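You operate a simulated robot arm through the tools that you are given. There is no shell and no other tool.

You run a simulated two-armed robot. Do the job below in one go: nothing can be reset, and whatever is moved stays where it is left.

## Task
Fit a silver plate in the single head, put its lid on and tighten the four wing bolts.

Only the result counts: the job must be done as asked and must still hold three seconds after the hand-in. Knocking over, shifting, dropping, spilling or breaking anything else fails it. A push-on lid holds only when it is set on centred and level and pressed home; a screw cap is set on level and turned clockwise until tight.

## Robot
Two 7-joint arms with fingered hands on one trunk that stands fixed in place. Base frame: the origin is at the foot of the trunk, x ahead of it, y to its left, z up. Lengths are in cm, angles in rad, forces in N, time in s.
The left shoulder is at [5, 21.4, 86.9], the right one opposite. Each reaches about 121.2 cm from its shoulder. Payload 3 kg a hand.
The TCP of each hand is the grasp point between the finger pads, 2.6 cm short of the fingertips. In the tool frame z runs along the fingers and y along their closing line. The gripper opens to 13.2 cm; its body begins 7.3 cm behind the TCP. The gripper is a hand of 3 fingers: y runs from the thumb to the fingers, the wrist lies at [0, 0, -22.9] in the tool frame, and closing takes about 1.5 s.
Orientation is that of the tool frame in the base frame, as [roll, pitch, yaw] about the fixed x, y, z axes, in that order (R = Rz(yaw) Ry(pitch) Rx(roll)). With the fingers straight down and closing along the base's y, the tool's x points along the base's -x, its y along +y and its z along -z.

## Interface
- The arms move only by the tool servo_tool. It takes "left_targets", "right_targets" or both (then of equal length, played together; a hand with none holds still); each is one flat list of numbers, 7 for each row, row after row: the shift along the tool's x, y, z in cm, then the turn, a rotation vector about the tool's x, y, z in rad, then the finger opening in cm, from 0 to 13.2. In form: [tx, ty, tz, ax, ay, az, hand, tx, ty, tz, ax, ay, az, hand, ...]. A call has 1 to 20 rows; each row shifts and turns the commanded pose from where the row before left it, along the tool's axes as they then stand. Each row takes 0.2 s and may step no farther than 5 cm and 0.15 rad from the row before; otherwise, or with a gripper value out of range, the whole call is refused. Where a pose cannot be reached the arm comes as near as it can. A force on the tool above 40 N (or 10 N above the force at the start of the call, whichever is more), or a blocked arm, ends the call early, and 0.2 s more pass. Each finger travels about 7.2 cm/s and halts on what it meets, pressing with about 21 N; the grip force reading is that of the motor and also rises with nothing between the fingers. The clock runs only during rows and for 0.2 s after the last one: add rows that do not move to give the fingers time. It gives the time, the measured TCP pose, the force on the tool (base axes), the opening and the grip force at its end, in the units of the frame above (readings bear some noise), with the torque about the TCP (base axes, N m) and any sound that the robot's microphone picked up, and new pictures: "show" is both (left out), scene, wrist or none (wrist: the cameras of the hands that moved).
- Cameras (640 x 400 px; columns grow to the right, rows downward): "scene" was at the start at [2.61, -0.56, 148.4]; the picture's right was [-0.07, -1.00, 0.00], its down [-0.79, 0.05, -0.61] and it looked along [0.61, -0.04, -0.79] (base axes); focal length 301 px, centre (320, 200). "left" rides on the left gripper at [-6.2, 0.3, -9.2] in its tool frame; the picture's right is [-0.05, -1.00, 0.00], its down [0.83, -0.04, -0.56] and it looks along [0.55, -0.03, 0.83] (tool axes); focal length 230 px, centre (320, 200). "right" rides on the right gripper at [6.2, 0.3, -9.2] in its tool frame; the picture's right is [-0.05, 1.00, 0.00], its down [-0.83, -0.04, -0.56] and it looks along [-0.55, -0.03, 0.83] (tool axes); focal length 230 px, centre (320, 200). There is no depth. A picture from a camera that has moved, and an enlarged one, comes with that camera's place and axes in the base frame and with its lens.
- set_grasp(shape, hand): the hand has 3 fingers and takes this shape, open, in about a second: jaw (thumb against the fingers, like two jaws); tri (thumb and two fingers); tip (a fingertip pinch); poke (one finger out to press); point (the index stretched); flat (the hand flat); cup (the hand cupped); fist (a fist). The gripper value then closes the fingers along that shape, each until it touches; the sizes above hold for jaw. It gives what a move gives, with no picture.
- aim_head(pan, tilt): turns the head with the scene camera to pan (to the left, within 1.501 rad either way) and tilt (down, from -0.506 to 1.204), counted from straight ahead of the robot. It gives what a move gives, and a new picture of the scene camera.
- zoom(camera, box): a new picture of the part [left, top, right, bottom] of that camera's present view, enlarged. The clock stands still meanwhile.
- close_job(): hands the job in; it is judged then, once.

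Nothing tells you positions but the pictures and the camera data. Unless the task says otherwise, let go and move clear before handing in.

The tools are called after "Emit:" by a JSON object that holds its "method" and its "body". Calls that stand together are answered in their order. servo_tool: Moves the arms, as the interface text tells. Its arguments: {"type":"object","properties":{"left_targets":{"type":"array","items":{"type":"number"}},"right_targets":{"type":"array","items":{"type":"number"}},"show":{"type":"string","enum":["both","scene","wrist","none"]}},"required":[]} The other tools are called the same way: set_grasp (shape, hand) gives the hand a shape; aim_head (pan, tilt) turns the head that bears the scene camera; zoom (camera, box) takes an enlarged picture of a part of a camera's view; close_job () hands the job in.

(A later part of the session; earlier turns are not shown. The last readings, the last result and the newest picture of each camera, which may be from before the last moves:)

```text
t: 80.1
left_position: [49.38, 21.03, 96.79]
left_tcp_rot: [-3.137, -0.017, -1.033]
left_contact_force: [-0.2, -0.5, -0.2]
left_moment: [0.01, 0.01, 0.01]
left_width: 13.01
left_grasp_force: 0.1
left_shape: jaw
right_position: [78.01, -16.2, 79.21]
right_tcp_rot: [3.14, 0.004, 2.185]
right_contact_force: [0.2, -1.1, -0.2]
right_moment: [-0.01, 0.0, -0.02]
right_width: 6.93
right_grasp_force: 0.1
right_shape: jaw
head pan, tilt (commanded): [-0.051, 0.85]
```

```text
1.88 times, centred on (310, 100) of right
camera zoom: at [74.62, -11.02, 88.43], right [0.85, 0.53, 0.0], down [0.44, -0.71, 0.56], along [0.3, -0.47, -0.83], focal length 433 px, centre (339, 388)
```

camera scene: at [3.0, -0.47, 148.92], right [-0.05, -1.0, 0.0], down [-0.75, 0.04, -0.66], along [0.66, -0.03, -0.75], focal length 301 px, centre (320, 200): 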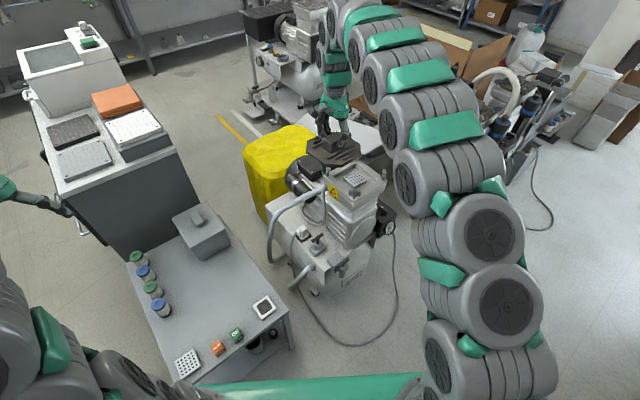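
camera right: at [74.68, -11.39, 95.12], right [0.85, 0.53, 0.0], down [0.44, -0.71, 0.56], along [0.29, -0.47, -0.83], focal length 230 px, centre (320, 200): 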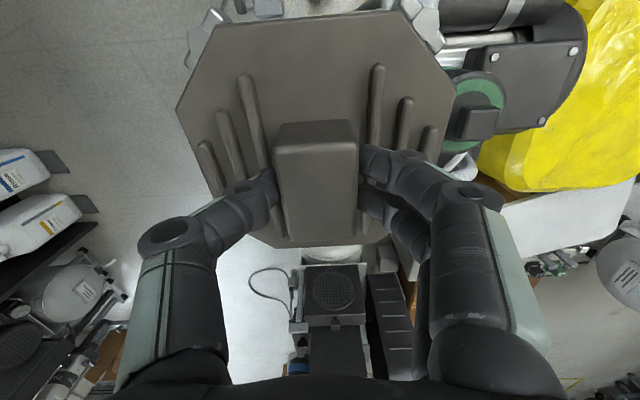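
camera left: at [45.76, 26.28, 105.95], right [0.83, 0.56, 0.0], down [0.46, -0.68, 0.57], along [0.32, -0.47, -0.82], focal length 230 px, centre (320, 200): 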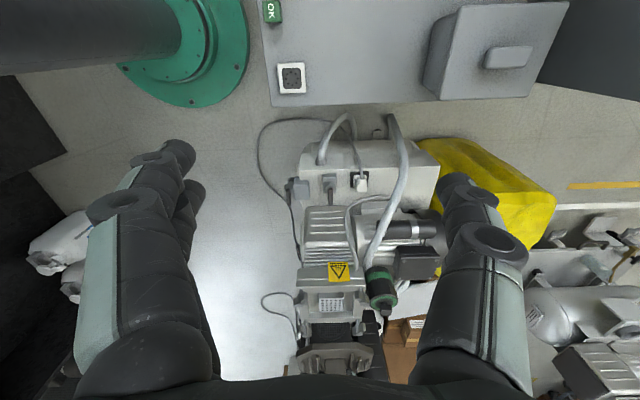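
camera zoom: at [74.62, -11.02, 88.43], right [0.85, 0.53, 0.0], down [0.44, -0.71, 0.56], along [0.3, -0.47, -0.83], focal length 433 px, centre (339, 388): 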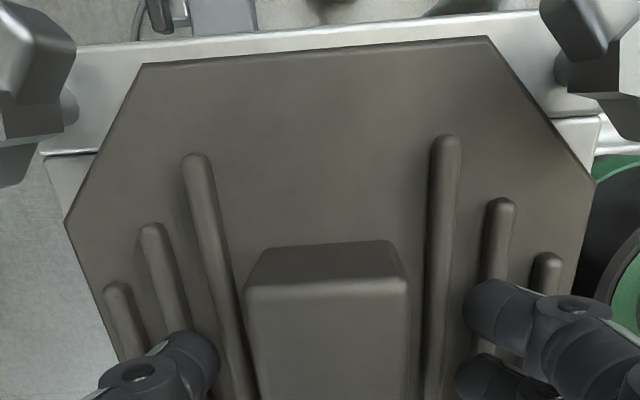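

Emit:
{"method": "servo_tool", "body": {"right_targets": [0, 0, -1, 0, 0, 0, 7, 0, 0, -3, 0, 0, 0, 7, 0, 0, -4, 0, 0, 0, 7, 0, 0, -4.5, 0, 0, 0, 7, 0, 0, -4.5, 0, 0, 0, 7, 0, 0, 0, 0, 0, 0, 7], "show": "both"}}

Emit:
{"method": "zoom", "body": {"camera": "scene", "box": [320, 140, 400, 210]}}

Emit:
{"method": "zoom", "body": {"camera": "left", "box": [305, 270, 375, 350]}}

Emit:
{"method": "zoom", "body": {"camera": "right", "box": [220, 40, 420, 200]}}

```text
t: 81.5
left_position: [49.33, 21.07, 96.82]
left_tcp_rot: [-3.136, -0.018, -1.034]
left_contact_force: [-0.3, 0.9, 0.7]
left_moment: [-0.02, 0.03, 0.02]
left_width: 13.0
left_grasp_force: 0.1
left_shape: jaw
right_position: [78.02, -16.26, 96.45]
right_tcp_rot: [3.138, 0.001, 2.181]
right_contact_force: [-0.8, 0.3, 0.0]
right_moment: [-0.03, 0.03, -0.02]
right_width: 6.99
right_grasp_force: 0.1
right_shape: jaw
head pan, tilt (commanded): [-0.051, 0.85]
camera scene: at [2.99, -0.47, 148.92], right [-0.05, -1.0, 0.0], down [-0.75, 0.04, -0.66], along [0.66, -0.03, -0.75], focal length 301 px, centre (320, 200)
camera right: at [74.65, -11.05, 105.66], right [0.85, 0.53, 0.0], down [0.44, -0.71, 0.56], along [0.3, -0.47, -0.83], focal length 230 px, centre (320, 200)
```

scene: 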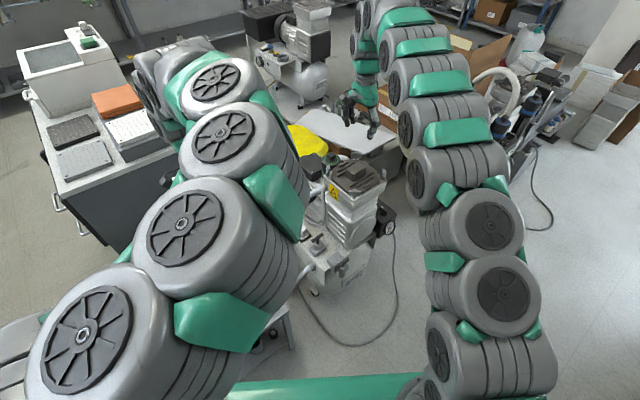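
right: 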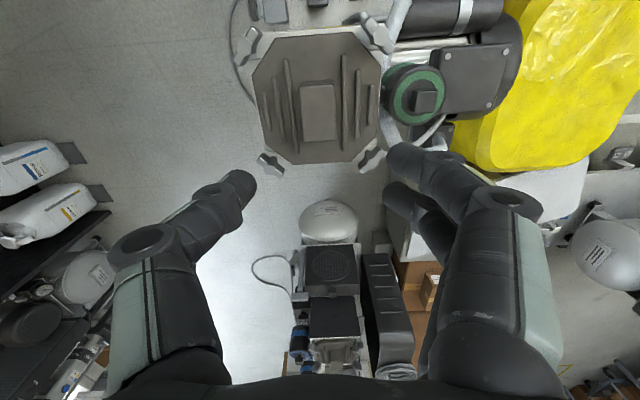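

```text
5.71 times, centred on (360, 175) of scene
camera zoom: at [2.99, -0.47, 148.92], right [-0.05, -1.0, 0.0], down [-0.75, 0.04, -0.66], along [0.66, -0.03, -0.75], focal length 1718 px, centre (91, 343)
```

zoom: 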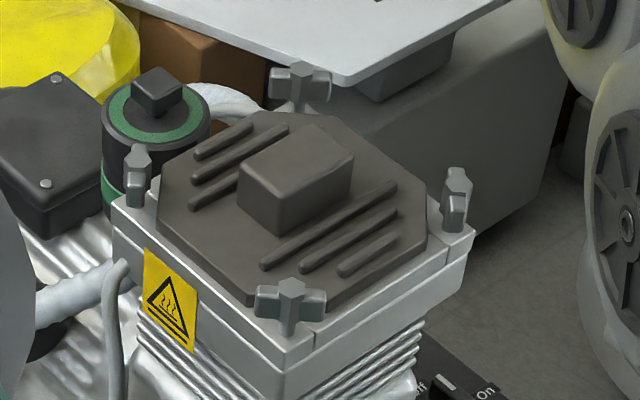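

```text
5.00 times, centred on (340, 310) of left
camera zoom: at [45.77, 26.27, 105.95], right [0.83, 0.56, 0.0], down [0.45, -0.68, 0.57], along [0.32, -0.47, -0.82], focal length 1150 px, centre (220, -350)
```

zoom: 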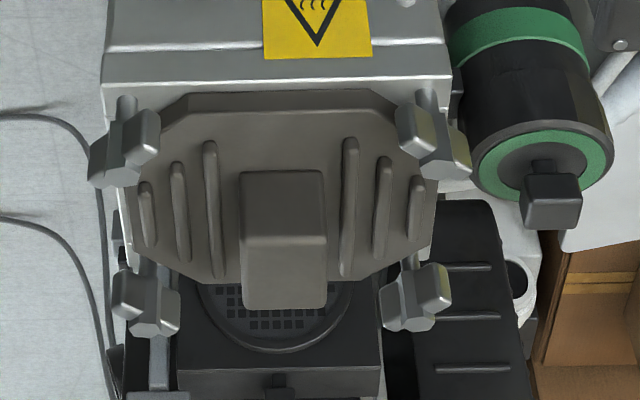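

```text
2.50 times, centred on (320, 120) of right
camera zoom: at [74.65, -11.05, 105.66], right [0.85, 0.53, 0.0], down [0.44, -0.71, 0.56], along [0.3, -0.47, -0.83], focal length 575 px, centre (320, 400)
```

zoom: 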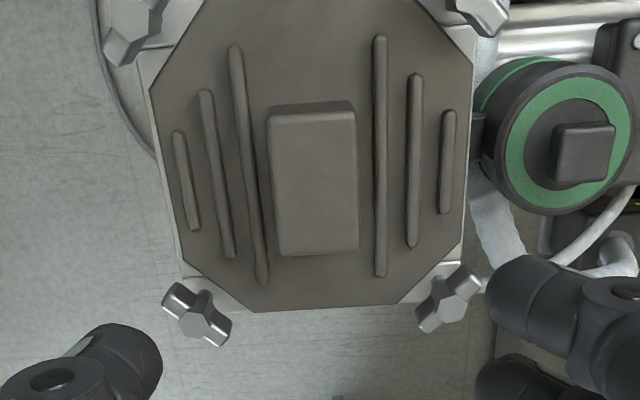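

The lid is set squarely between the four bolts. Next the wing bolts: I'll move the right hand over the near bolt (≈(68.7,-15.1)) and turn the hand so the jaws close across its wings, leaving a clockwise stroke available.

Emit:
{"method": "servo_tool", "body": {"right_targets": [3.15, -3.47, 0, 0, 0, 0, 7, 3.15, -3.47, 0, 0, 0, 0, 7, 0, 0, 0, 0, 0, -0.148, 7, 0, 0, 0, 0, 0, -0.148, 7, 0, 0, 0, 0, 0, -0.148, 7, 0, 0, 0, 0, 0, -0.148, 7, 0, 0, 0, 0, 0, -0.148, 7, 0, 0, 0, 0, 0, -0.148, 7, 0, 0, 0, 0, 0, -0.148, 7, 0, 0, 0, 0, 0, -0.148, 7, 0, 0, 0, 0, 0, -0.148, 7, 0, 0, 0, 0, 0, -0.148, 7, 0, 0, 0, 0, 0, -0.148, 7, 0, 0, 0, 0, 0, -0.148, 7, 0, 0, 0, 0, 0, -0.148, 7, 0, 0, 0, 0, 0, -0.148, 7, 0, 0, 0, 0, 0, -0.148, 7, 0, 0, 0, 0, 0, -0.148, 7, 0, 0, 0, 0, 0, 0, 7], "show": "both"}}

```text
t: 85.5
left_position: [49.28, 20.98, 96.91]
left_tcp_rot: [-3.137, -0.019, -1.033]
left_contact_force: [-0.4, -0.3, 0.5]
left_moment: [0.03, -0.01, 0.01]
left_width: 13.0
left_grasp_force: 0.0
left_shape: jaw
right_position: [68.52, -15.01, 96.16]
right_tcp_rot: [-3.138, 0.002, -1.734]
right_contact_force: [0.3, 0.3, 0.0]
right_moment: [-0.02, 0.0, 0.0]
right_width: 6.93
right_grasp_force: 0.2
right_shape: jaw
head pan, tilt (commanded): [-0.051, 0.85]
camera scene: at [2.99, -0.47, 148.92], right [-0.05, -1.0, 0.0], down [-0.75, 0.04, -0.66], along [0.66, -0.03, -0.75], focal length 301 px, centre (320, 200)
camera right: at [67.18, -21.09, 105.38], right [-0.98, 0.21, 0.0], down [0.17, 0.81, 0.56], along [0.12, 0.54, -0.83], focal length 230 px, centre (320, 200)
```

scene: 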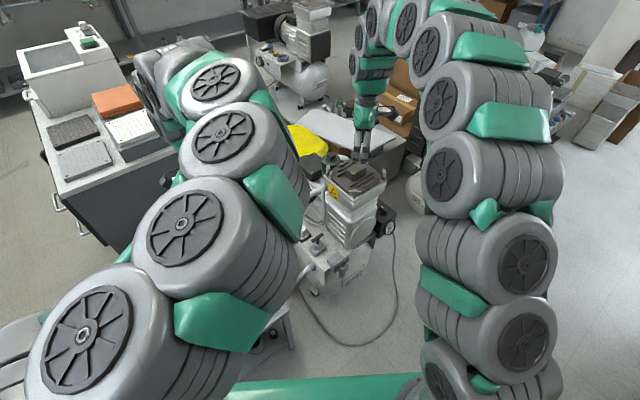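
right: 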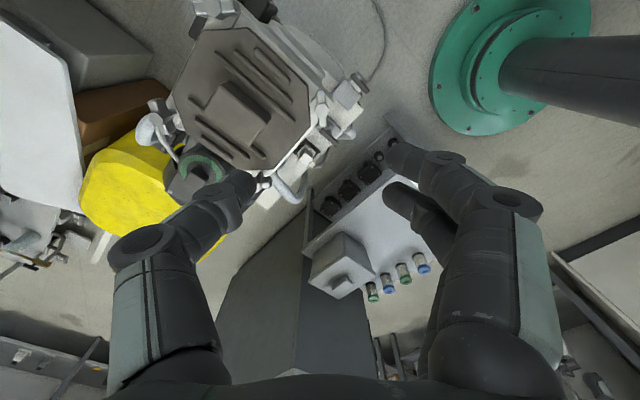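

Emit:
{"method": "zoom", "body": {"camera": "right", "box": [270, 60, 370, 160]}}

Emit:
{"method": "zoom", "body": {"camera": "left", "box": [300, 260, 400, 360]}}

```text
4.00 times, centred on (320, 110) of right
camera zoom: at [67.18, -21.09, 105.38], right [-0.98, 0.21, 0.0], down [0.17, 0.81, 0.56], along [0.12, 0.54, -0.83], focal length 920 px, centre (320, 560)
```

zoom: 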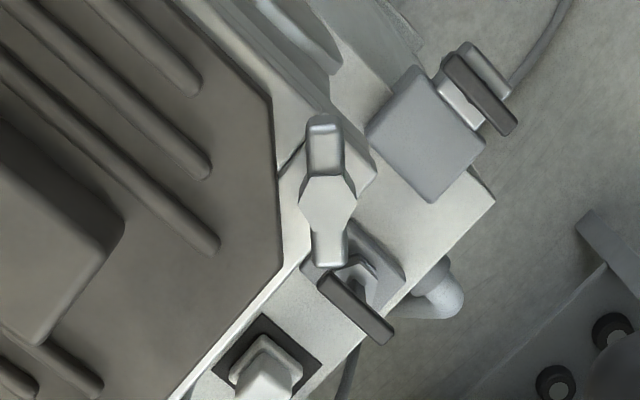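

```text
4.00 times, centred on (350, 310) of left
camera zoom: at [45.77, 26.27, 105.95], right [0.83, 0.56, 0.0], down [0.45, -0.68, 0.57], along [0.32, -0.47, -0.82], focal length 920 px, centre (200, -240)
```

zoom: 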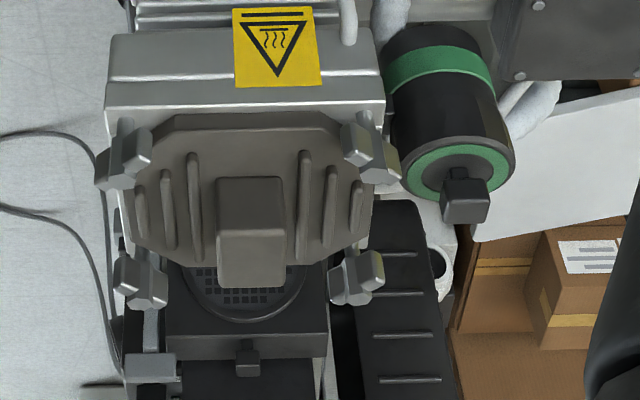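

The near bolt's wings are exactly in line with the hand; it sits 4 mm from my TCP. I'll correct and descend over it with narrow jaws.

Emit:
{"method": "servo_tool", "body": {"right_targets": [0.37, 0.15, 2, 0, 0, 0, 5, 0, 0, 4.5, 0, 0, 0, 5, 0, 0, 4.5, 0, 0, 0, 5, 0, 0, 4, 0, 0, 0, 5, 0, 0, 0, 0, 0, 0, 5], "show": "wrist"}}

Emit:
{"method": "zoom", "body": {"camera": "right", "box": [220, 100, 420, 260]}}

Emit:
{"method": "zoom", "body": {"camera": "left", "box": [300, 250, 380, 330]}}

Emit:
{"method": "zoom", "body": {"camera": "scene", "box": [310, 140, 400, 210]}}

```text
t: 86.7
left_position: [49.24, 20.99, 96.89]
left_tcp_rot: [-3.138, -0.016, -1.033]
left_contact_force: [0.3, 0.1, 0.8]
left_moment: [-0.02, -0.01, 0.0]
left_width: 12.98
left_grasp_force: 0.1
left_shape: jaw
right_position: [68.52, -15.03, 81.19]
right_tcp_rot: [-3.138, 0.003, -1.734]
right_contact_force: [0.7, 0.3, 0.0]
right_moment: [-0.01, -0.02, 0.03]
right_width: 5.04
right_grasp_force: 0.1
right_shape: jaw
head pan, tilt (commanded): [-0.051, 0.85]
camera right: at [67.11, -21.22, 90.33], right [-0.98, 0.21, 0.0], down [0.17, 0.81, 0.56], along [0.12, 0.54, -0.83], focal length 230 px, centre (320, 200)
```

right: 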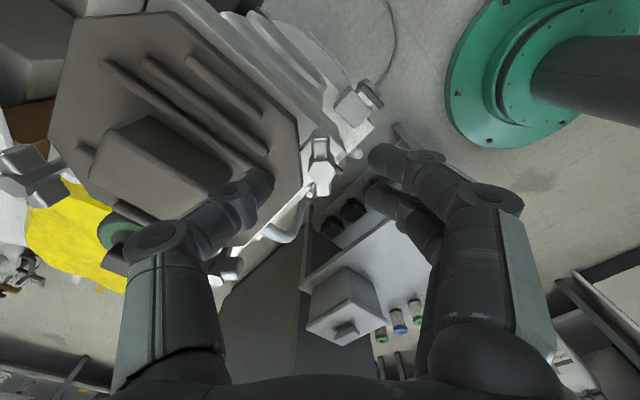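

```text
2.50 times, centred on (320, 180) of right
camera zoom: at [67.11, -21.22, 90.33], right [-0.98, 0.21, 0.0], down [0.17, 0.81, 0.56], along [0.12, 0.54, -0.83], focal length 575 px, centre (320, 250)
```

zoom: 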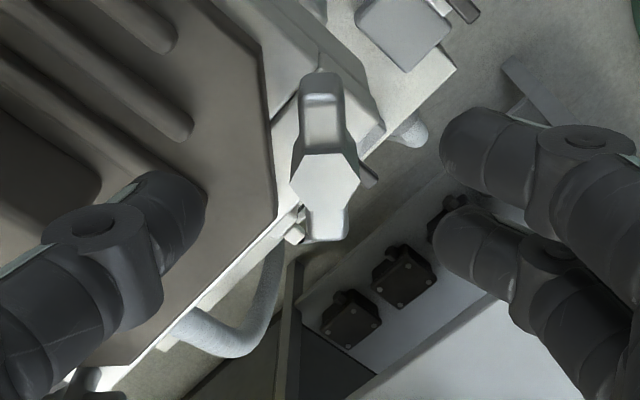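

```text
5.00 times, centred on (340, 290) of left
camera zoom: at [45.77, 26.27, 105.95], right [0.83, 0.56, 0.0], down [0.45, -0.68, 0.57], along [0.32, -0.47, -0.82], focal length 1150 px, centre (220, -250)
```

zoom: 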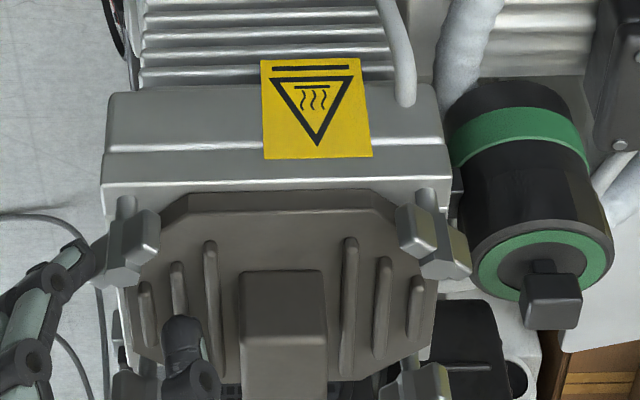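

```text
5.71 times, centred on (355, 175) of scene
camera zoom: at [2.99, -0.47, 148.92], right [-0.05, -1.0, 0.0], down [-0.75, 0.04, -0.66], along [0.66, -0.03, -0.75], focal length 1718 px, centre (120, 343)
```

zoom: 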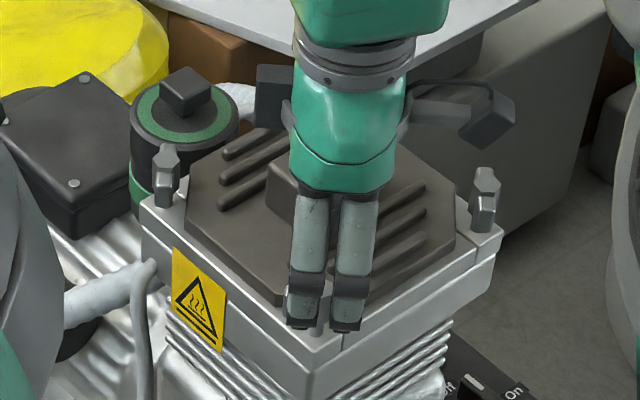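

Emit:
{"method": "servo_tool", "body": {"right_targets": [0.1, 0.1, 0.9, 0, 0, 0, 5, 0, 0, 0.8, 0, 0, 0, 5, 0, 0, 0, 0, 0, 0, 5], "show": "none"}}

Emit:
{"method": "servo_tool", "body": {"right_targets": [0, 0, 0, 0, 0, 0, 4, 0, 0, 0, 0, 0, 0, 3, 0, 0, 0, 0, 0, 0, 2, 0, 0, 0, 0, 0, 0, 1, 0, 0, 0, 0, 0, 0, 0.5, 0, 0, 0, 0, 0, 0, 0.5], "show": "wrist"}}

Emit:
{"method": "zoom", "body": {"camera": "right", "box": [220, 100, 420, 260]}}

Emit:
{"method": "zoom", "body": {"camera": "scene", "box": [320, 150, 390, 210]}}

```text
t: 87.5
left_position: [49.24, 21.02, 96.91]
left_tcp_rot: [-3.136, -0.017, -1.034]
left_contact_force: [-0.5, 0.1, 0.6]
left_moment: [-0.02, 0.03, 0.01]
left_width: 13.0
left_grasp_force: 0.0
left_shape: jaw
right_position: [68.36, -15.29, 79.53]
right_tcp_rot: [-3.137, 0.003, -1.733]
right_contact_force: [-0.2, 0.1, -0.1]
right_moment: [0.03, -0.02, -0.02]
right_width: 5.01
right_grasp_force: 0.0
right_shape: jaw
head pan, tilt (commanded): [-0.051, 0.85]
```

```text
t: 88.9
left_position: [49.25, 20.95, 96.76]
left_tcp_rot: [-3.135, -0.018, -1.033]
left_contact_force: [0.2, 0.7, 0.6]
left_moment: [0.02, 0.02, 0.04]
left_width: 13.01
left_grasp_force: 0.0
left_shape: jaw
right_position: [68.35, -15.36, 79.43]
right_tcp_rot: [-3.137, 0.001, -1.733]
right_contact_force: [0.1, 0.6, -3.2]
right_moment: [0.0, -0.03, 0.01]
right_width: 0.62
right_grasp_force: 21.7
right_shape: jaw
head pan, tilt (commanded): [-0.051, 0.85]
camera right: at [66.95, -21.44, 88.67], right [-0.98, 0.21, 0.0], down [0.17, 0.81, 0.56], along [0.12, 0.54, -0.83], focal length 230 px, centre (320, 200)
```

right: 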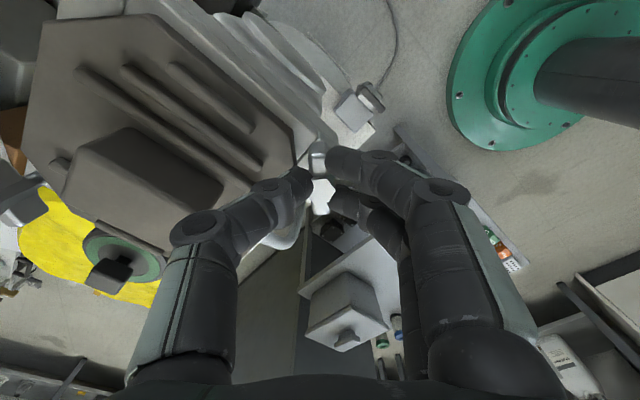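

```text
2.50 times, centred on (320, 180) of right
camera zoom: at [66.95, -21.44, 88.67], right [-0.98, 0.21, 0.0], down [0.17, 0.81, 0.56], along [0.12, 0.54, -0.83], focal length 575 px, centre (320, 250)
```

zoom: 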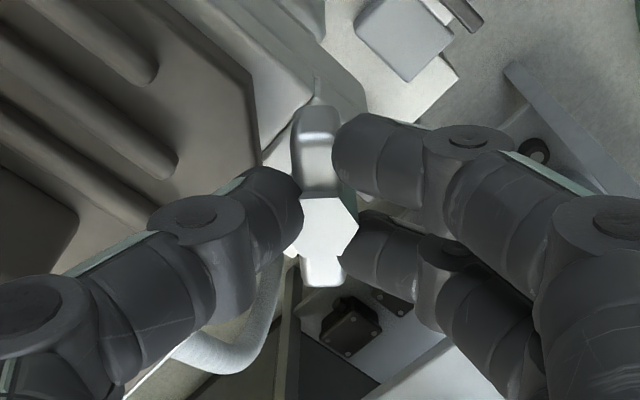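

```text
6.67 times, centred on (355, 180) of scene
camera zoom: at [2.99, -0.47, 148.92], right [-0.05, -1.0, 0.0], down [-0.75, 0.04, -0.66], along [0.66, -0.03, -0.75], focal length 2004 px, centre (87, 333)
```

zoom: 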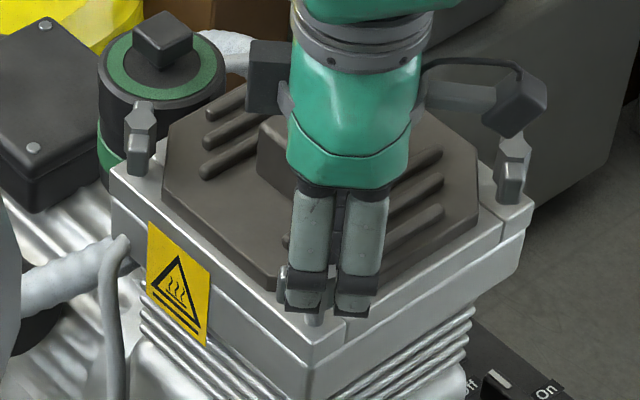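

The near bolt's wings are gripped, two fingers on one face and the thumb on the other. I'll turn clockwise in small steps and watch the torque.

Emit:
{"method": "servo_tool", "body": {"right_targets": [0, 0, 0, 0, 0, 0.1, 0.5, 0, 0, 0, 0, 0, 0.1, 0.5, 0, 0, 0, 0, 0, 0.1, 0.5, 0, 0, 0, 0, 0, 0.1, 0.5, 0, 0, 0, 0, 0, 0, 0.5], "show": "wrist"}}

Emit:
{"method": "zoom", "body": {"camera": "right", "box": [220, 100, 420, 260]}}

Emit:
{"method": "zoom", "body": {"camera": "scene", "box": [320, 150, 390, 210]}}

```text
t: 90.1
left_position: [49.18, 21.0, 96.83]
left_tcp_rot: [-3.135, -0.017, -1.031]
left_contact_force: [-0.2, -0.6, 0.1]
left_moment: [0.01, -0.02, -0.01]
left_width: 12.99
left_grasp_force: 0.1
left_shape: jaw
right_position: [68.32, -15.48, 79.57]
right_tcp_rot: [-3.138, 0.003, -2.135]
right_contact_force: [-5.8, 7.3, -1.5]
right_moment: [0.18, 0.11, 0.06]
right_width: 0.58
right_grasp_force: 20.6
right_shape: jaw
head pan, tilt (commanded): [-0.051, 0.85]
camera right: at [64.71, -20.51, 88.66], right [-0.82, 0.58, 0.0], down [0.48, 0.68, 0.56], along [0.32, 0.45, -0.83], focal length 230 px, centre (320, 200)
```

right: 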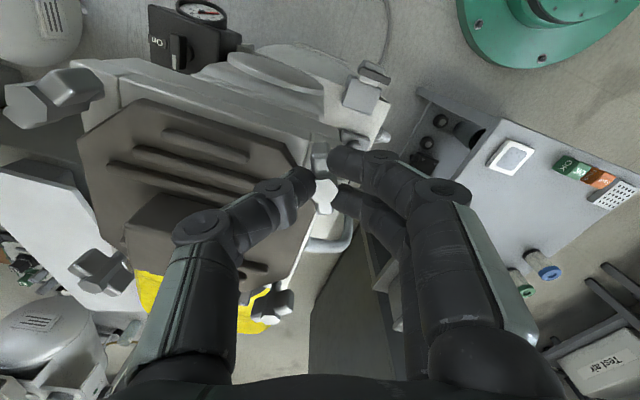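

```text
2.50 times, centred on (320, 180) of right
camera zoom: at [64.71, -20.51, 88.66], right [-0.82, 0.58, 0.0], down [0.48, 0.68, 0.56], along [0.32, 0.45, -0.83], focal length 575 px, centre (320, 250)
```

zoom: 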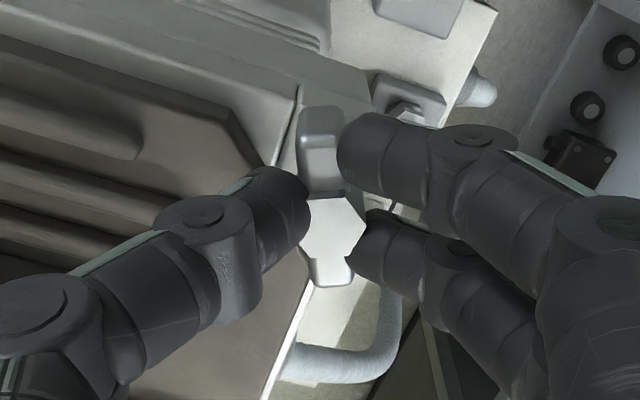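

```text
6.67 times, centred on (355, 180) of scene
camera zoom: at [2.98, -0.46, 148.92], right [-0.05, -1.0, 0.0], down [-0.75, 0.04, -0.66], along [0.66, -0.03, -0.75], focal length 2004 px, centre (87, 333)
```

zoom: 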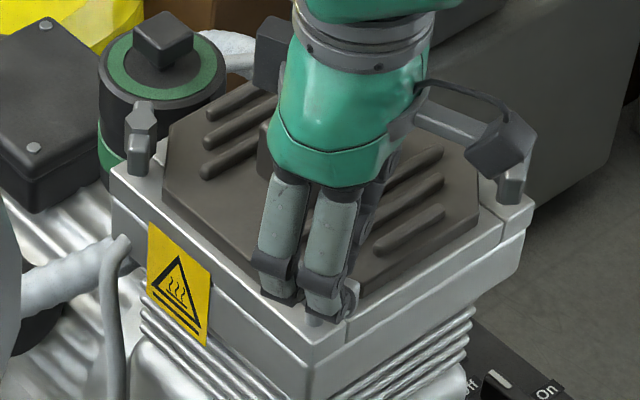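

The bolt turns with the hand at low torque. I'll re-centre by about 1.5 mm and keep turning clockwise.

Emit:
{"method": "servo_tool", "body": {"right_targets": [0, 0.15, 0, 0, 0, 0.05, 0.5, 0.02, 0, 0, 0, 0, 0.12, 0.5, 0.02, 0, 0, 0, 0, 0.12, 0.5, 0.02, 0, 0, 0, 0, 0.12, 0.5, 0.02, 0, 0, 0, 0, 0.12, 0.5, 0.02, 0, 0, 0, 0, 0.12, 0.5, 0, 0, 0, 0, 0, 0, 0.5], "show": "wrist"}}

Emit:
{"method": "zoom", "body": {"camera": "right", "box": [220, 100, 420, 260]}}

Emit:
{"method": "zoom", "body": {"camera": "scene", "box": [320, 150, 390, 210]}}

```text
t: 91.7
left_position: [49.24, 21.01, 96.88]
left_tcp_rot: [-3.137, -0.017, -1.033]
left_contact_force: [-0.1, -0.1, 1.1]
left_moment: [0.02, -0.02, 0.03]
left_width: 13.01
left_grasp_force: 0.1
left_shape: jaw
right_position: [68.09, -15.21, 79.52]
right_tcp_rot: [3.141, 0.004, -2.784]
right_contact_force: [2.5, 10.1, -2.8]
right_moment: [0.27, -0.01, 0.03]
right_width: 0.56
right_grasp_force: 21.1
right_shape: jaw
head pan, tilt (commanded): [-0.051, 0.85]
camera right: at [62.16, -17.24, 88.67], right [-0.3, 0.95, 0.0], down [0.79, 0.25, 0.56], along [0.53, 0.17, -0.83], focal length 230 px, centre (320, 200)
```

right: 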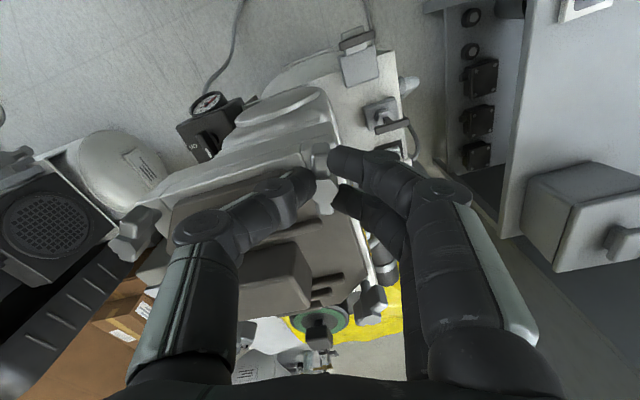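

```text
2.50 times, centred on (320, 180) of right
camera zoom: at [62.16, -17.24, 88.67], right [-0.3, 0.95, 0.0], down [0.79, 0.25, 0.56], along [0.53, 0.17, -0.83], focal length 575 px, centre (320, 250)
```

zoom: 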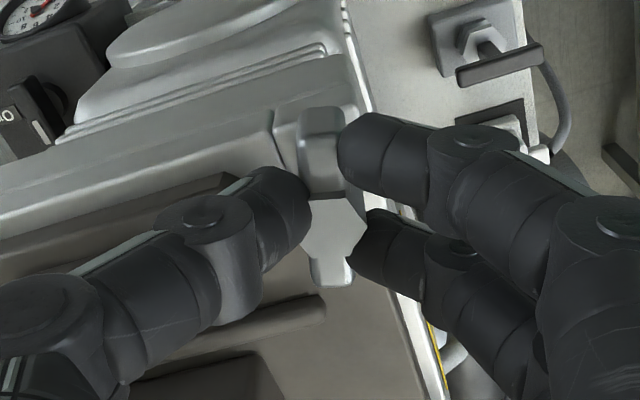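

```text
6.67 times, centred on (355, 180) of scene
camera zoom: at [3.0, -0.45, 148.92], right [-0.05, -1.0, 0.0], down [-0.75, 0.04, -0.66], along [0.66, -0.03, -0.75], focal length 2004 px, centre (87, 333)
```

zoom: 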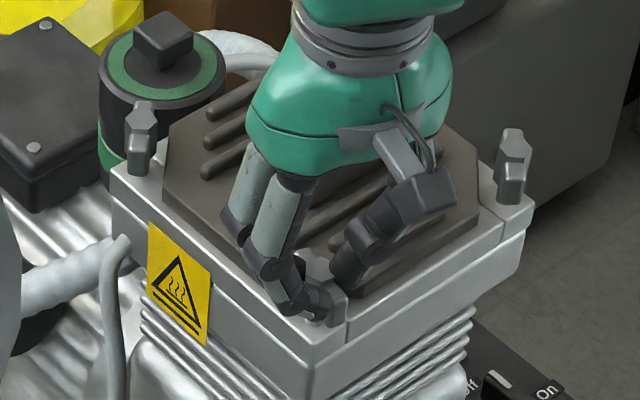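

Emit:
{"method": "servo_tool", "body": {"right_targets": [-0.1, 0.2, 0, 0, 0, 0.05, 0.5, 0.03, 0.01, 0, 0, 0, 0.12, 0.5, 0.03, 0.01, 0, 0, 0, 0.12, 0.5, 0.03, 0.01, 0, 0, 0, 0.12, 0.5, 0.03, 0.01, 0, 0, 0, 0.12, 0.5, 0, 0, 0, 0, 0, 0, 0.5], "show": "none"}}

Emit:
{"method": "zoom", "body": {"camera": "right", "box": [220, 100, 420, 260]}}

Emit:
{"method": "zoom", "body": {"camera": "scene", "box": [320, 150, 390, 210]}}

```text
t: 93.1
left_position: [49.38, 21.0, 96.91]
left_tcp_rot: [-3.135, -0.018, -1.033]
left_contact_force: [0.0, 0.6, -0.7]
left_moment: [0.02, -0.02, 0.01]
left_width: 12.98
left_grasp_force: 0.0
left_shape: jaw
right_position: [68.14, -15.13, 79.43]
right_tcp_rot: [3.14, 0.004, 2.97]
right_contact_force: [1.4, 3.7, -4.9]
right_moment: [0.07, -0.02, -0.02]
right_width: 0.54
right_grasp_force: 20.7
right_shape: jaw
head pan, tilt (commanded): [-0.051, 0.85]
```

```text
2.50 times, centred on (320, 180) of right
camera zoom: at [61.98, -13.79, 88.69], right [0.22, 0.97, 0.0], down [0.81, -0.19, 0.56], along [0.54, -0.12, -0.83], focal length 575 px, centre (320, 250)
```

zoom: 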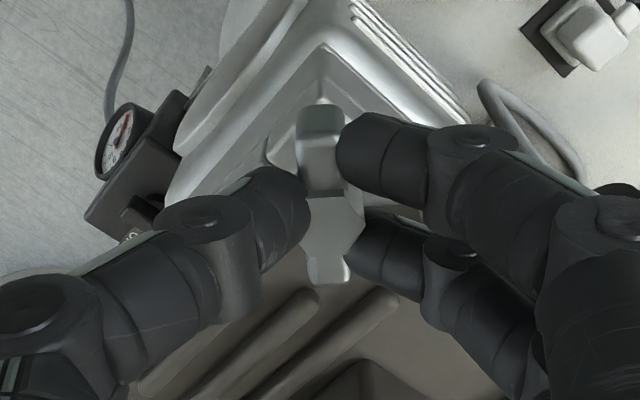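

```text
6.67 times, centred on (355, 180) of scene
camera zoom: at [3.0, -0.46, 148.92], right [-0.05, -1.0, 0.0], down [-0.75, 0.04, -0.66], along [0.66, -0.03, -0.75], focal length 2004 px, centre (87, 333)
```

zoom: 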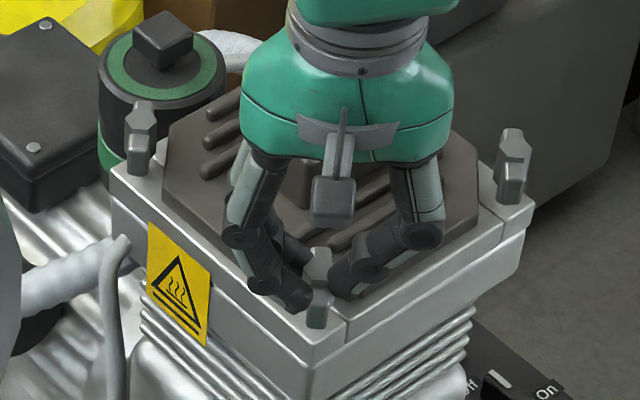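

Emit:
{"method": "servo_tool", "body": {"right_targets": [-0.03, 0.08, 0.05, 0, 0, 0.05, 0.5, 0.03, 0.01, 0.01, 0, 0, 0.12, 0.5, 0.03, 0.01, 0.01, 0, 0, 0.12, 0.5, 0.03, 0.01, 0.01, 0, 0, 0.12, 0.5, 0.03, 0.01, 0.01, 0, 0, 0.12, 0.5, 0.03, 0.01, 0.01, 0, 0, 0.12, 0.5, 0, 0, 0, 0, 0, 0, 0.5], "show": "none"}}

Emit:
{"method": "zoom", "body": {"camera": "right", "box": [220, 100, 420, 260]}}

Emit:
{"method": "zoom", "body": {"camera": "scene", "box": [320, 150, 390, 210]}}

```text
t: 94.7
left_position: [49.36, 21.03, 96.84]
left_tcp_rot: [-3.137, -0.017, -1.032]
left_contact_force: [-0.2, -0.1, -0.9]
left_moment: [0.04, 0.01, 0.01]
left_width: 12.98
left_grasp_force: 0.0
left_shape: jaw
right_position: [68.05, -15.04, 79.41]
right_tcp_rot: [3.137, 0.003, 2.318]
right_contact_force: [4.0, -2.2, 8.6]
right_moment: [0.05, -0.21, 1.43]
right_width: 0.71
right_grasp_force: 21.2
right_shape: jaw
head pan, tilt (commanded): [-0.051, 0.85]
```

```text
2.50 times, centred on (320, 180) of right
camera zoom: at [63.98, -10.31, 88.62], right [0.77, 0.64, 0.0], down [0.53, -0.64, 0.56], along [0.36, -0.43, -0.83], focal length 575 px, centre (320, 250)
```

zoom: 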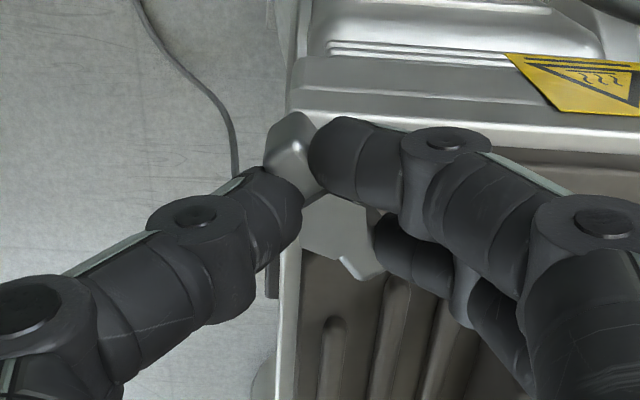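

```text
6.67 times, centred on (355, 180) of scene
camera zoom: at [2.98, -0.47, 148.92], right [-0.05, -1.0, 0.0], down [-0.75, 0.04, -0.66], along [0.66, -0.03, -0.75], focal length 2004 px, centre (87, 333)
```

zoom: 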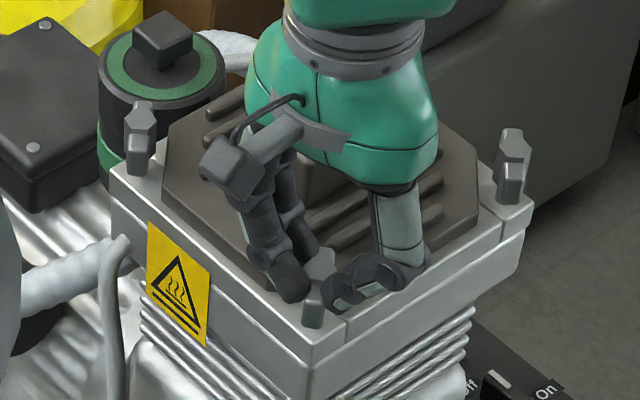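

Torque rose to 1.4 N·m and the wings stopped turning (after about a quarter turn), so this bolt is tight against the lid. I'll open and back off to check it.

Emit:
{"method": "servo_tool", "body": {"right_targets": [0, 0, 0, 0, 0, 0, 2, 0, 0, 0, 0, 0, 0, 4, 0, 0, 0, 0, 0, 0, 5.5, 0, 0, -1.5, 0, 0, 0, 5.5, 0, 0, -3.5, 0, 0, 0, 5.5, 0, 0, -4.5, 0, 0, 0, 5.5, 0, 0, -4.5, 0, 0, 0, 5.5, 0, 0, 0, 0, 0, 0, 5.5], "show": "wrist"}}

Emit:
{"method": "zoom", "body": {"camera": "right", "box": [240, 40, 440, 200]}}

Emit:
{"method": "zoom", "body": {"camera": "scene", "box": [320, 145, 390, 205]}}

Emit:
{"method": "zoom", "body": {"camera": "left", "box": [300, 270, 380, 340]}}

```text
t: 96.5
left_position: [49.33, 21.06, 96.82]
left_tcp_rot: [-3.135, -0.017, -1.033]
left_contact_force: [-0.2, -0.8, 0.8]
left_moment: [-0.03, 0.01, -0.02]
left_width: 13.02
left_grasp_force: 0.1
left_shape: jaw
right_position: [68.09, -14.77, 93.33]
right_tcp_rot: [3.137, 0.001, 2.319]
right_contact_force: [-0.3, 0.8, -0.3]
right_moment: [-0.02, -0.02, 0.0]
right_width: 5.48
right_grasp_force: 0.0
right_shape: jaw
head pan, tilt (commanded): [-0.051, 0.85]
camera right: at [63.95, -10.13, 102.51], right [0.77, 0.64, 0.0], down [0.53, -0.64, 0.56], along [0.36, -0.43, -0.83], focal length 230 px, centre (320, 200)
```

right: 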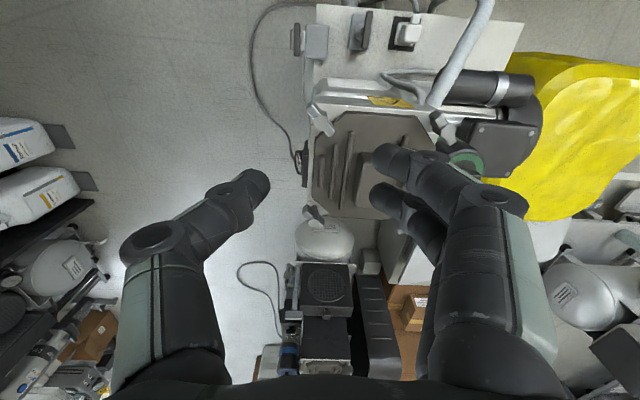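

```text
2.50 times, centred on (340, 120) of right
camera zoom: at [63.95, -10.13, 102.51], right [0.77, 0.64, 0.0], down [0.53, -0.64, 0.56], along [0.36, -0.43, -0.83], focal length 575 px, centre (270, 400)
```

zoom: 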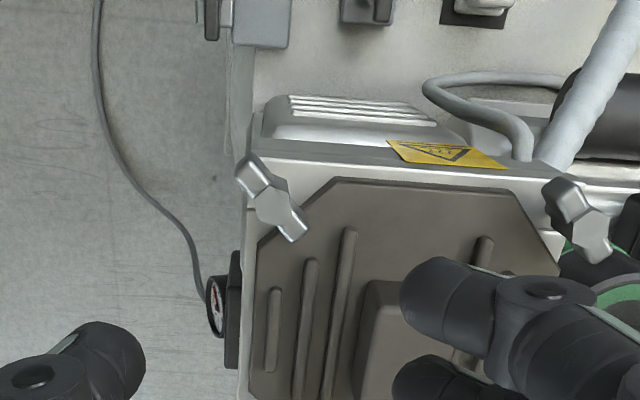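

```text
6.67 times, centred on (355, 175) of scene
camera zoom: at [2.99, -0.47, 148.92], right [-0.05, -1.0, 0.0], down [-0.75, 0.04, -0.66], along [0.66, -0.03, -0.75], focal length 2004 px, centre (87, 367)
```

zoom: 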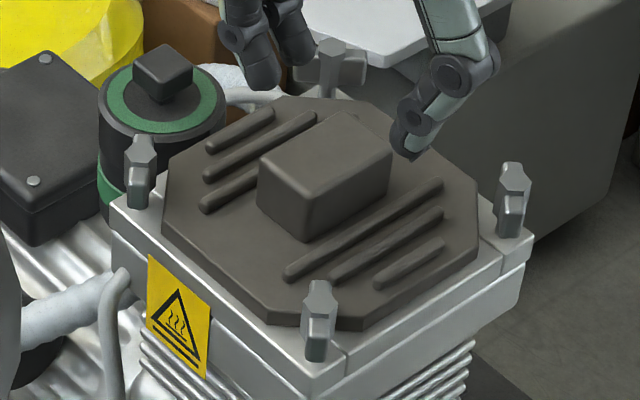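

```text
5.71 times, centred on (340, 305) of left
camera zoom: at [45.77, 26.27, 105.94], right [0.83, 0.56, 0.0], down [0.45, -0.68, 0.57], along [0.32, -0.47, -0.82], focal length 1315 px, centre (206, -400)
```

zoom: 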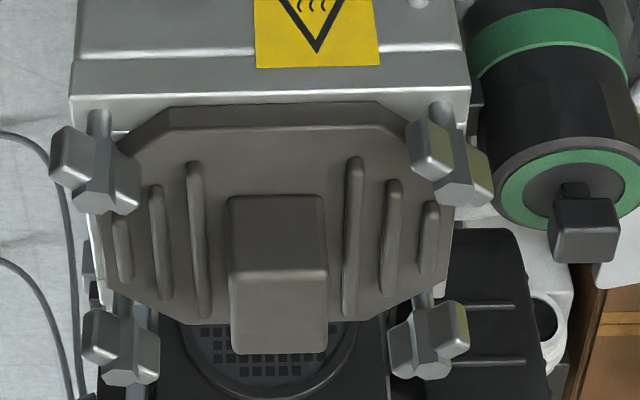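

The near bolt's wing now lies over the lid and is tight. Next the right bolt at about (76.5,-25.8); I'll move above it and check how far the hand can turn clockwise there.

Emit:
{"method": "servo_tool", "body": {"right_targets": [-4.6, -0.44, 0, 0, 0, 0, 5.5, -4.6, -0.44, 0, 0, 0, 0, 5.5, -4.6, -0.44, 0, 0, 0, 0, 5.5, 0, 0, 0, 0, 0, 0.15, 5.5, 0, 0, 0, 0, 0, 0.15, 5.5, 0, 0, 0, 0, 0, 0.15, 5.5, 0, 0, 0, 0, 0, 0.15, 5.5, 0, 0, 0, 0, 0, 0.15, 5.5, 0, 0, 0, 0, 0, 0.15, 5.5, 0, 0, 0, 0, 0, 0.15, 5.5, 0, 0, 0, 0, 0, 0.15, 5.5, 0, 0, 0, 0, 0, 0, 5.5], "show": "both"}}

```text
t: 99.1
left_position: [49.3, 21.17, 96.72]
left_tcp_rot: [-3.136, -0.017, -1.035]
left_contact_force: [0.0, 0.2, -0.1]
left_moment: [-0.05, 0.0, -0.01]
left_width: 12.99
left_grasp_force: 0.0
left_shape: jaw
right_position: [76.28, -25.98, 93.37]
right_tcp_rot: [3.139, -0.001, 1.118]
right_contact_force: [0.1, -0.2, 0.1]
right_moment: [0.0, -0.01, 0.01]
right_width: 5.49
right_grasp_force: 0.0
right_shape: jaw
head pan, tilt (commanded): [-0.051, 0.85]
camera scene: at [2.99, -0.47, 148.92], right [-0.05, -1.0, 0.0], down [-0.75, 0.04, -0.66], along [0.66, -0.03, -0.75], focal length 301 px, centre (320, 200)
camera right: at [79.2, -20.67, 102.68], right [0.88, -0.48, 0.0], down [-0.4, -0.73, 0.55], along [-0.26, -0.49, -0.83], focal length 230 px, centre (320, 200)
```

scene: 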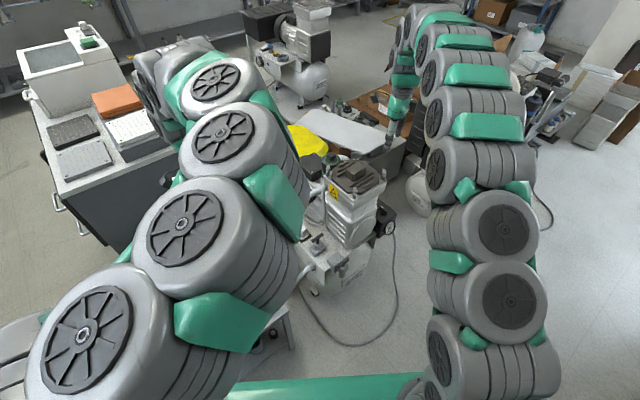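
right: 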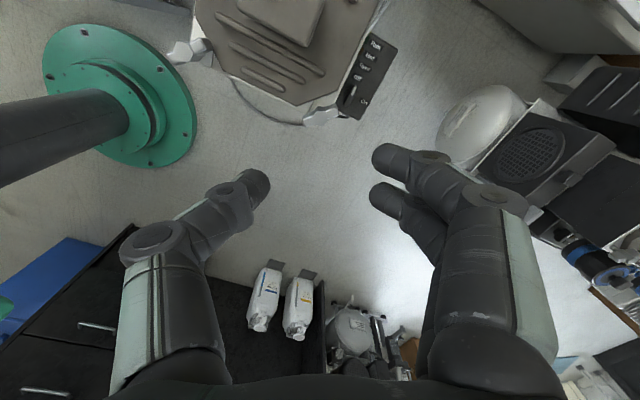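

The hand turns freely down to 64°, enough for a full stroke. I'll go back to the starting angle (171°) above the right bolt.

Emit:
{"method": "servo_tool", "body": {"right_targets": [0, 0, 0, 0, 0, -0.1436, 5.5, 0, 0, 0, 0, 0, -0.1436, 5.5, 0, 0, 0, 0, 0, -0.1436, 5.5, 0, 0, 0, 0, 0, -0.1436, 5.5, 0, 0, 0, 0, 0, -0.1436, 5.5, 0, 0, 0, 0, 0, -0.1436, 5.5, 0, 0, 0, 0, 0, -0.1436, 5.5, 0, 0, 0, 0, 0, -0.1436, 5.5, 0, 0, 0, 0, 0, -0.1436, 5.5, 0, 0, 0, 0, 0, -0.1436, 5.5, 0, 0, 0, 0, 0, -0.1436, 5.5, 0, 0, 0, 0, 0, -0.1436, 5.5, 0, 0, 0, 0, 0, -0.1436, 5.5, 0, 0, 0, 0, 0, 0, 5.5], "show": "wrist"}}

Emit:
{"method": "zoom", "body": {"camera": "right", "box": [250, 50, 390, 190]}}

```text
t: 102.1
left_position: [49.27, 21.06, 96.81]
left_tcp_rot: [-3.135, -0.018, -1.033]
left_contact_force: [1.2, -0.2, -0.5]
left_moment: [0.03, -0.01, -0.05]
left_width: 13.0
left_grasp_force: 0.0
left_shape: jaw
right_position: [76.4, -26.0, 93.45]
right_tcp_rot: [3.14, 0.003, 2.989]
right_contact_force: [0.6, -0.2, 0.5]
right_moment: [-0.02, 0.01, -0.01]
right_width: 5.47
right_grasp_force: 0.1
right_shape: jaw
head pan, tilt (commanded): [-0.051, 0.85]
camera right: at [70.22, -24.77, 102.61], right [0.2, 0.98, 0.0], down [0.81, -0.17, 0.56], along [0.55, -0.11, -0.83], focal length 230 px, centre (320, 200)
```

right: 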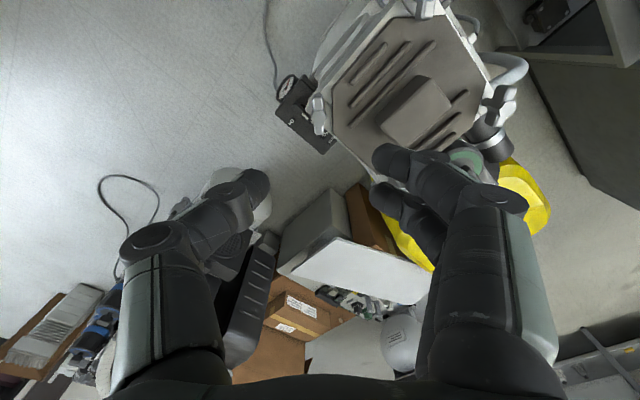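

```text
2.86 times, centred on (320, 120) of right
camera zoom: at [70.22, -24.77, 102.61], right [0.2, 0.98, 0.0], down [0.81, -0.17, 0.56], along [0.55, -0.11, -0.83], focal length 657 px, centre (320, 429)
```

zoom: 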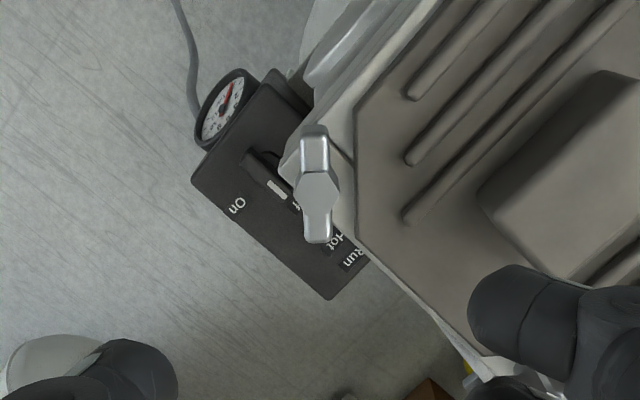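

Emit:
{"method": "servo_tool", "body": {"right_targets": [0.43, -0.17, 3, 0, 0, 0, 5, 0, 0, 4.5, 0, 0, 0, 5, 0, 0, 4, 0, 0, 0, 5, 0, 0, 0, 0, 0, 0, 5], "show": "none"}}

Emit:
{"method": "zoom", "body": {"camera": "right", "box": [220, 80, 420, 240]}}

Emit:
{"method": "zoom", "body": {"camera": "scene", "box": [330, 145, 400, 205]}}

```text
t: 103.1
left_position: [49.41, 21.02, 96.87]
left_tcp_rot: [-3.134, -0.017, -1.034]
left_contact_force: [0.1, 0.3, 0.9]
left_moment: [0.0, -0.01, -0.01]
left_width: 13.03
left_grasp_force: 0.1
left_shape: jaw
right_position: [75.99, -26.09, 81.91]
right_tcp_rot: [3.139, 0.005, 2.988]
right_contact_force: [0.7, 0.0, 0.9]
right_moment: [-0.02, -0.03, -0.02]
right_width: 5.06
right_grasp_force: 0.1
right_shape: jaw
head pan, tilt (commanded): [-0.051, 0.85]
```

```text
2.50 times, centred on (320, 160) of right
camera zoom: at [69.95, -24.87, 91.09], right [0.2, 0.98, 0.0], down [0.81, -0.17, 0.56], along [0.55, -0.11, -0.83], focal length 575 px, centre (320, 300)
```

zoom: 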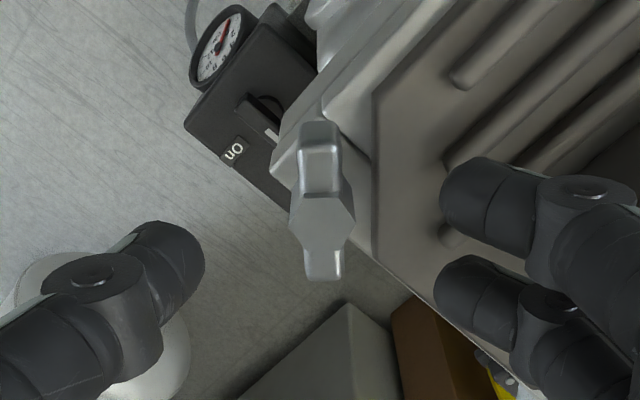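

```text
6.67 times, centred on (365, 175) of scene
camera zoom: at [2.99, -0.47, 148.92], right [-0.05, -1.0, 0.0], down [-0.75, 0.04, -0.66], along [0.66, -0.03, -0.75], focal length 2004 px, centre (20, 367)
```

zoom: 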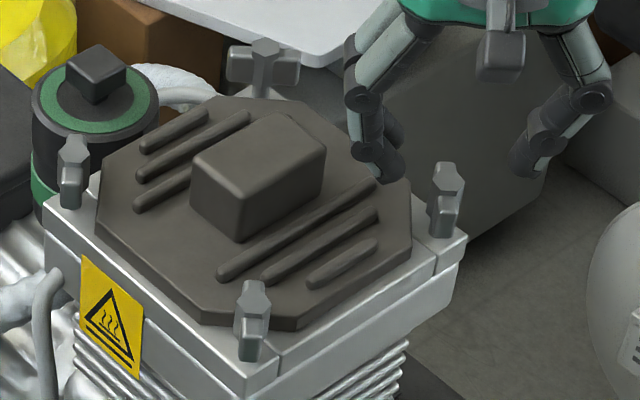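

Centred on the right bolt. Down and close.

Emit:
{"method": "servo_tool", "body": {"right_targets": [0, 0, 1.3, 0, 0, 0, 5, 0, 0, 1.15, 0, 0, 0, 5, 0, 0, 0, 0, 0, 0, 4, 0, 0, 0, 0, 0, 0, 3, 0, 0, 0, 0, 0, 0, 2, 0, 0, 0, 0, 0, 0, 1, 0, 0, 0, 0, 0, 0, 0.5, 0, 0, 0, 0, 0, 0, 0.5], "show": "none"}}

Emit:
{"method": "zoom", "body": {"camera": "right", "box": [220, 100, 420, 260]}}

Emit:
{"method": "zoom", "body": {"camera": "scene", "box": [330, 145, 400, 205]}}

```text
t: 104.9
left_position: [49.41, 21.08, 96.96]
left_tcp_rot: [-3.136, -0.018, -1.034]
left_contact_force: [-0.2, 0.1, -0.3]
left_moment: [0.0, -0.03, 0.0]
left_width: 12.99
left_grasp_force: 0.1
left_shape: jaw
right_position: [76.0, -26.18, 79.6]
right_tcp_rot: [3.141, 0.003, 2.988]
right_contact_force: [1.0, 2.1, 1.1]
right_moment: [0.05, -0.02, 0.03]
right_width: 0.63
right_grasp_force: 0.0
right_shape: jaw
head pan, tilt (commanded): [-0.051, 0.85]
```

```text
2.50 times, centred on (320, 180) of right
camera zoom: at [69.9, -24.89, 88.75], right [0.2, 0.98, 0.0], down [0.81, -0.17, 0.56], along [0.55, -0.11, -0.83], focal length 575 px, centre (320, 250)
```

zoom: 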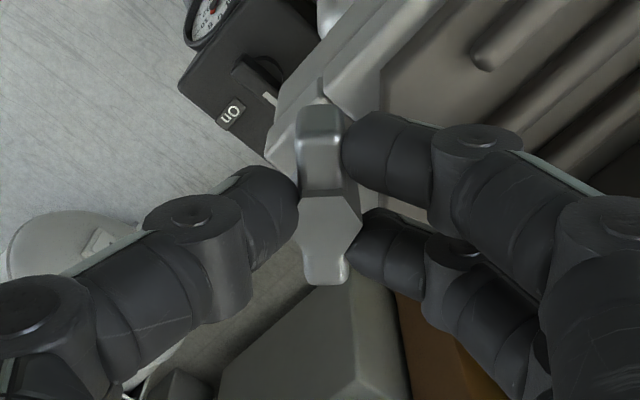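

```text
6.67 times, centred on (365, 175) of scene
camera zoom: at [2.99, -0.46, 148.92], right [-0.05, -1.0, 0.0], down [-0.75, 0.04, -0.66], along [0.66, -0.03, -0.75], focal length 2004 px, centre (20, 367)
```

zoom: 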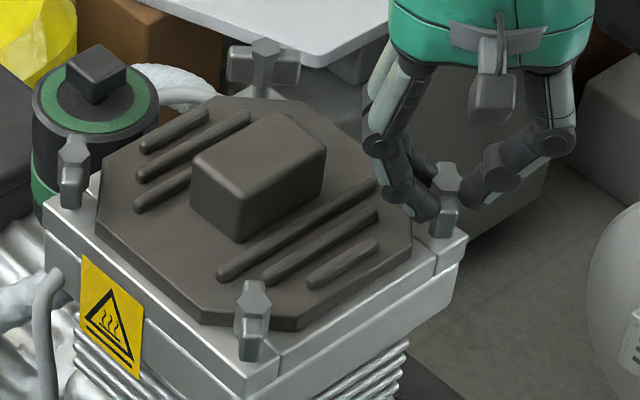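

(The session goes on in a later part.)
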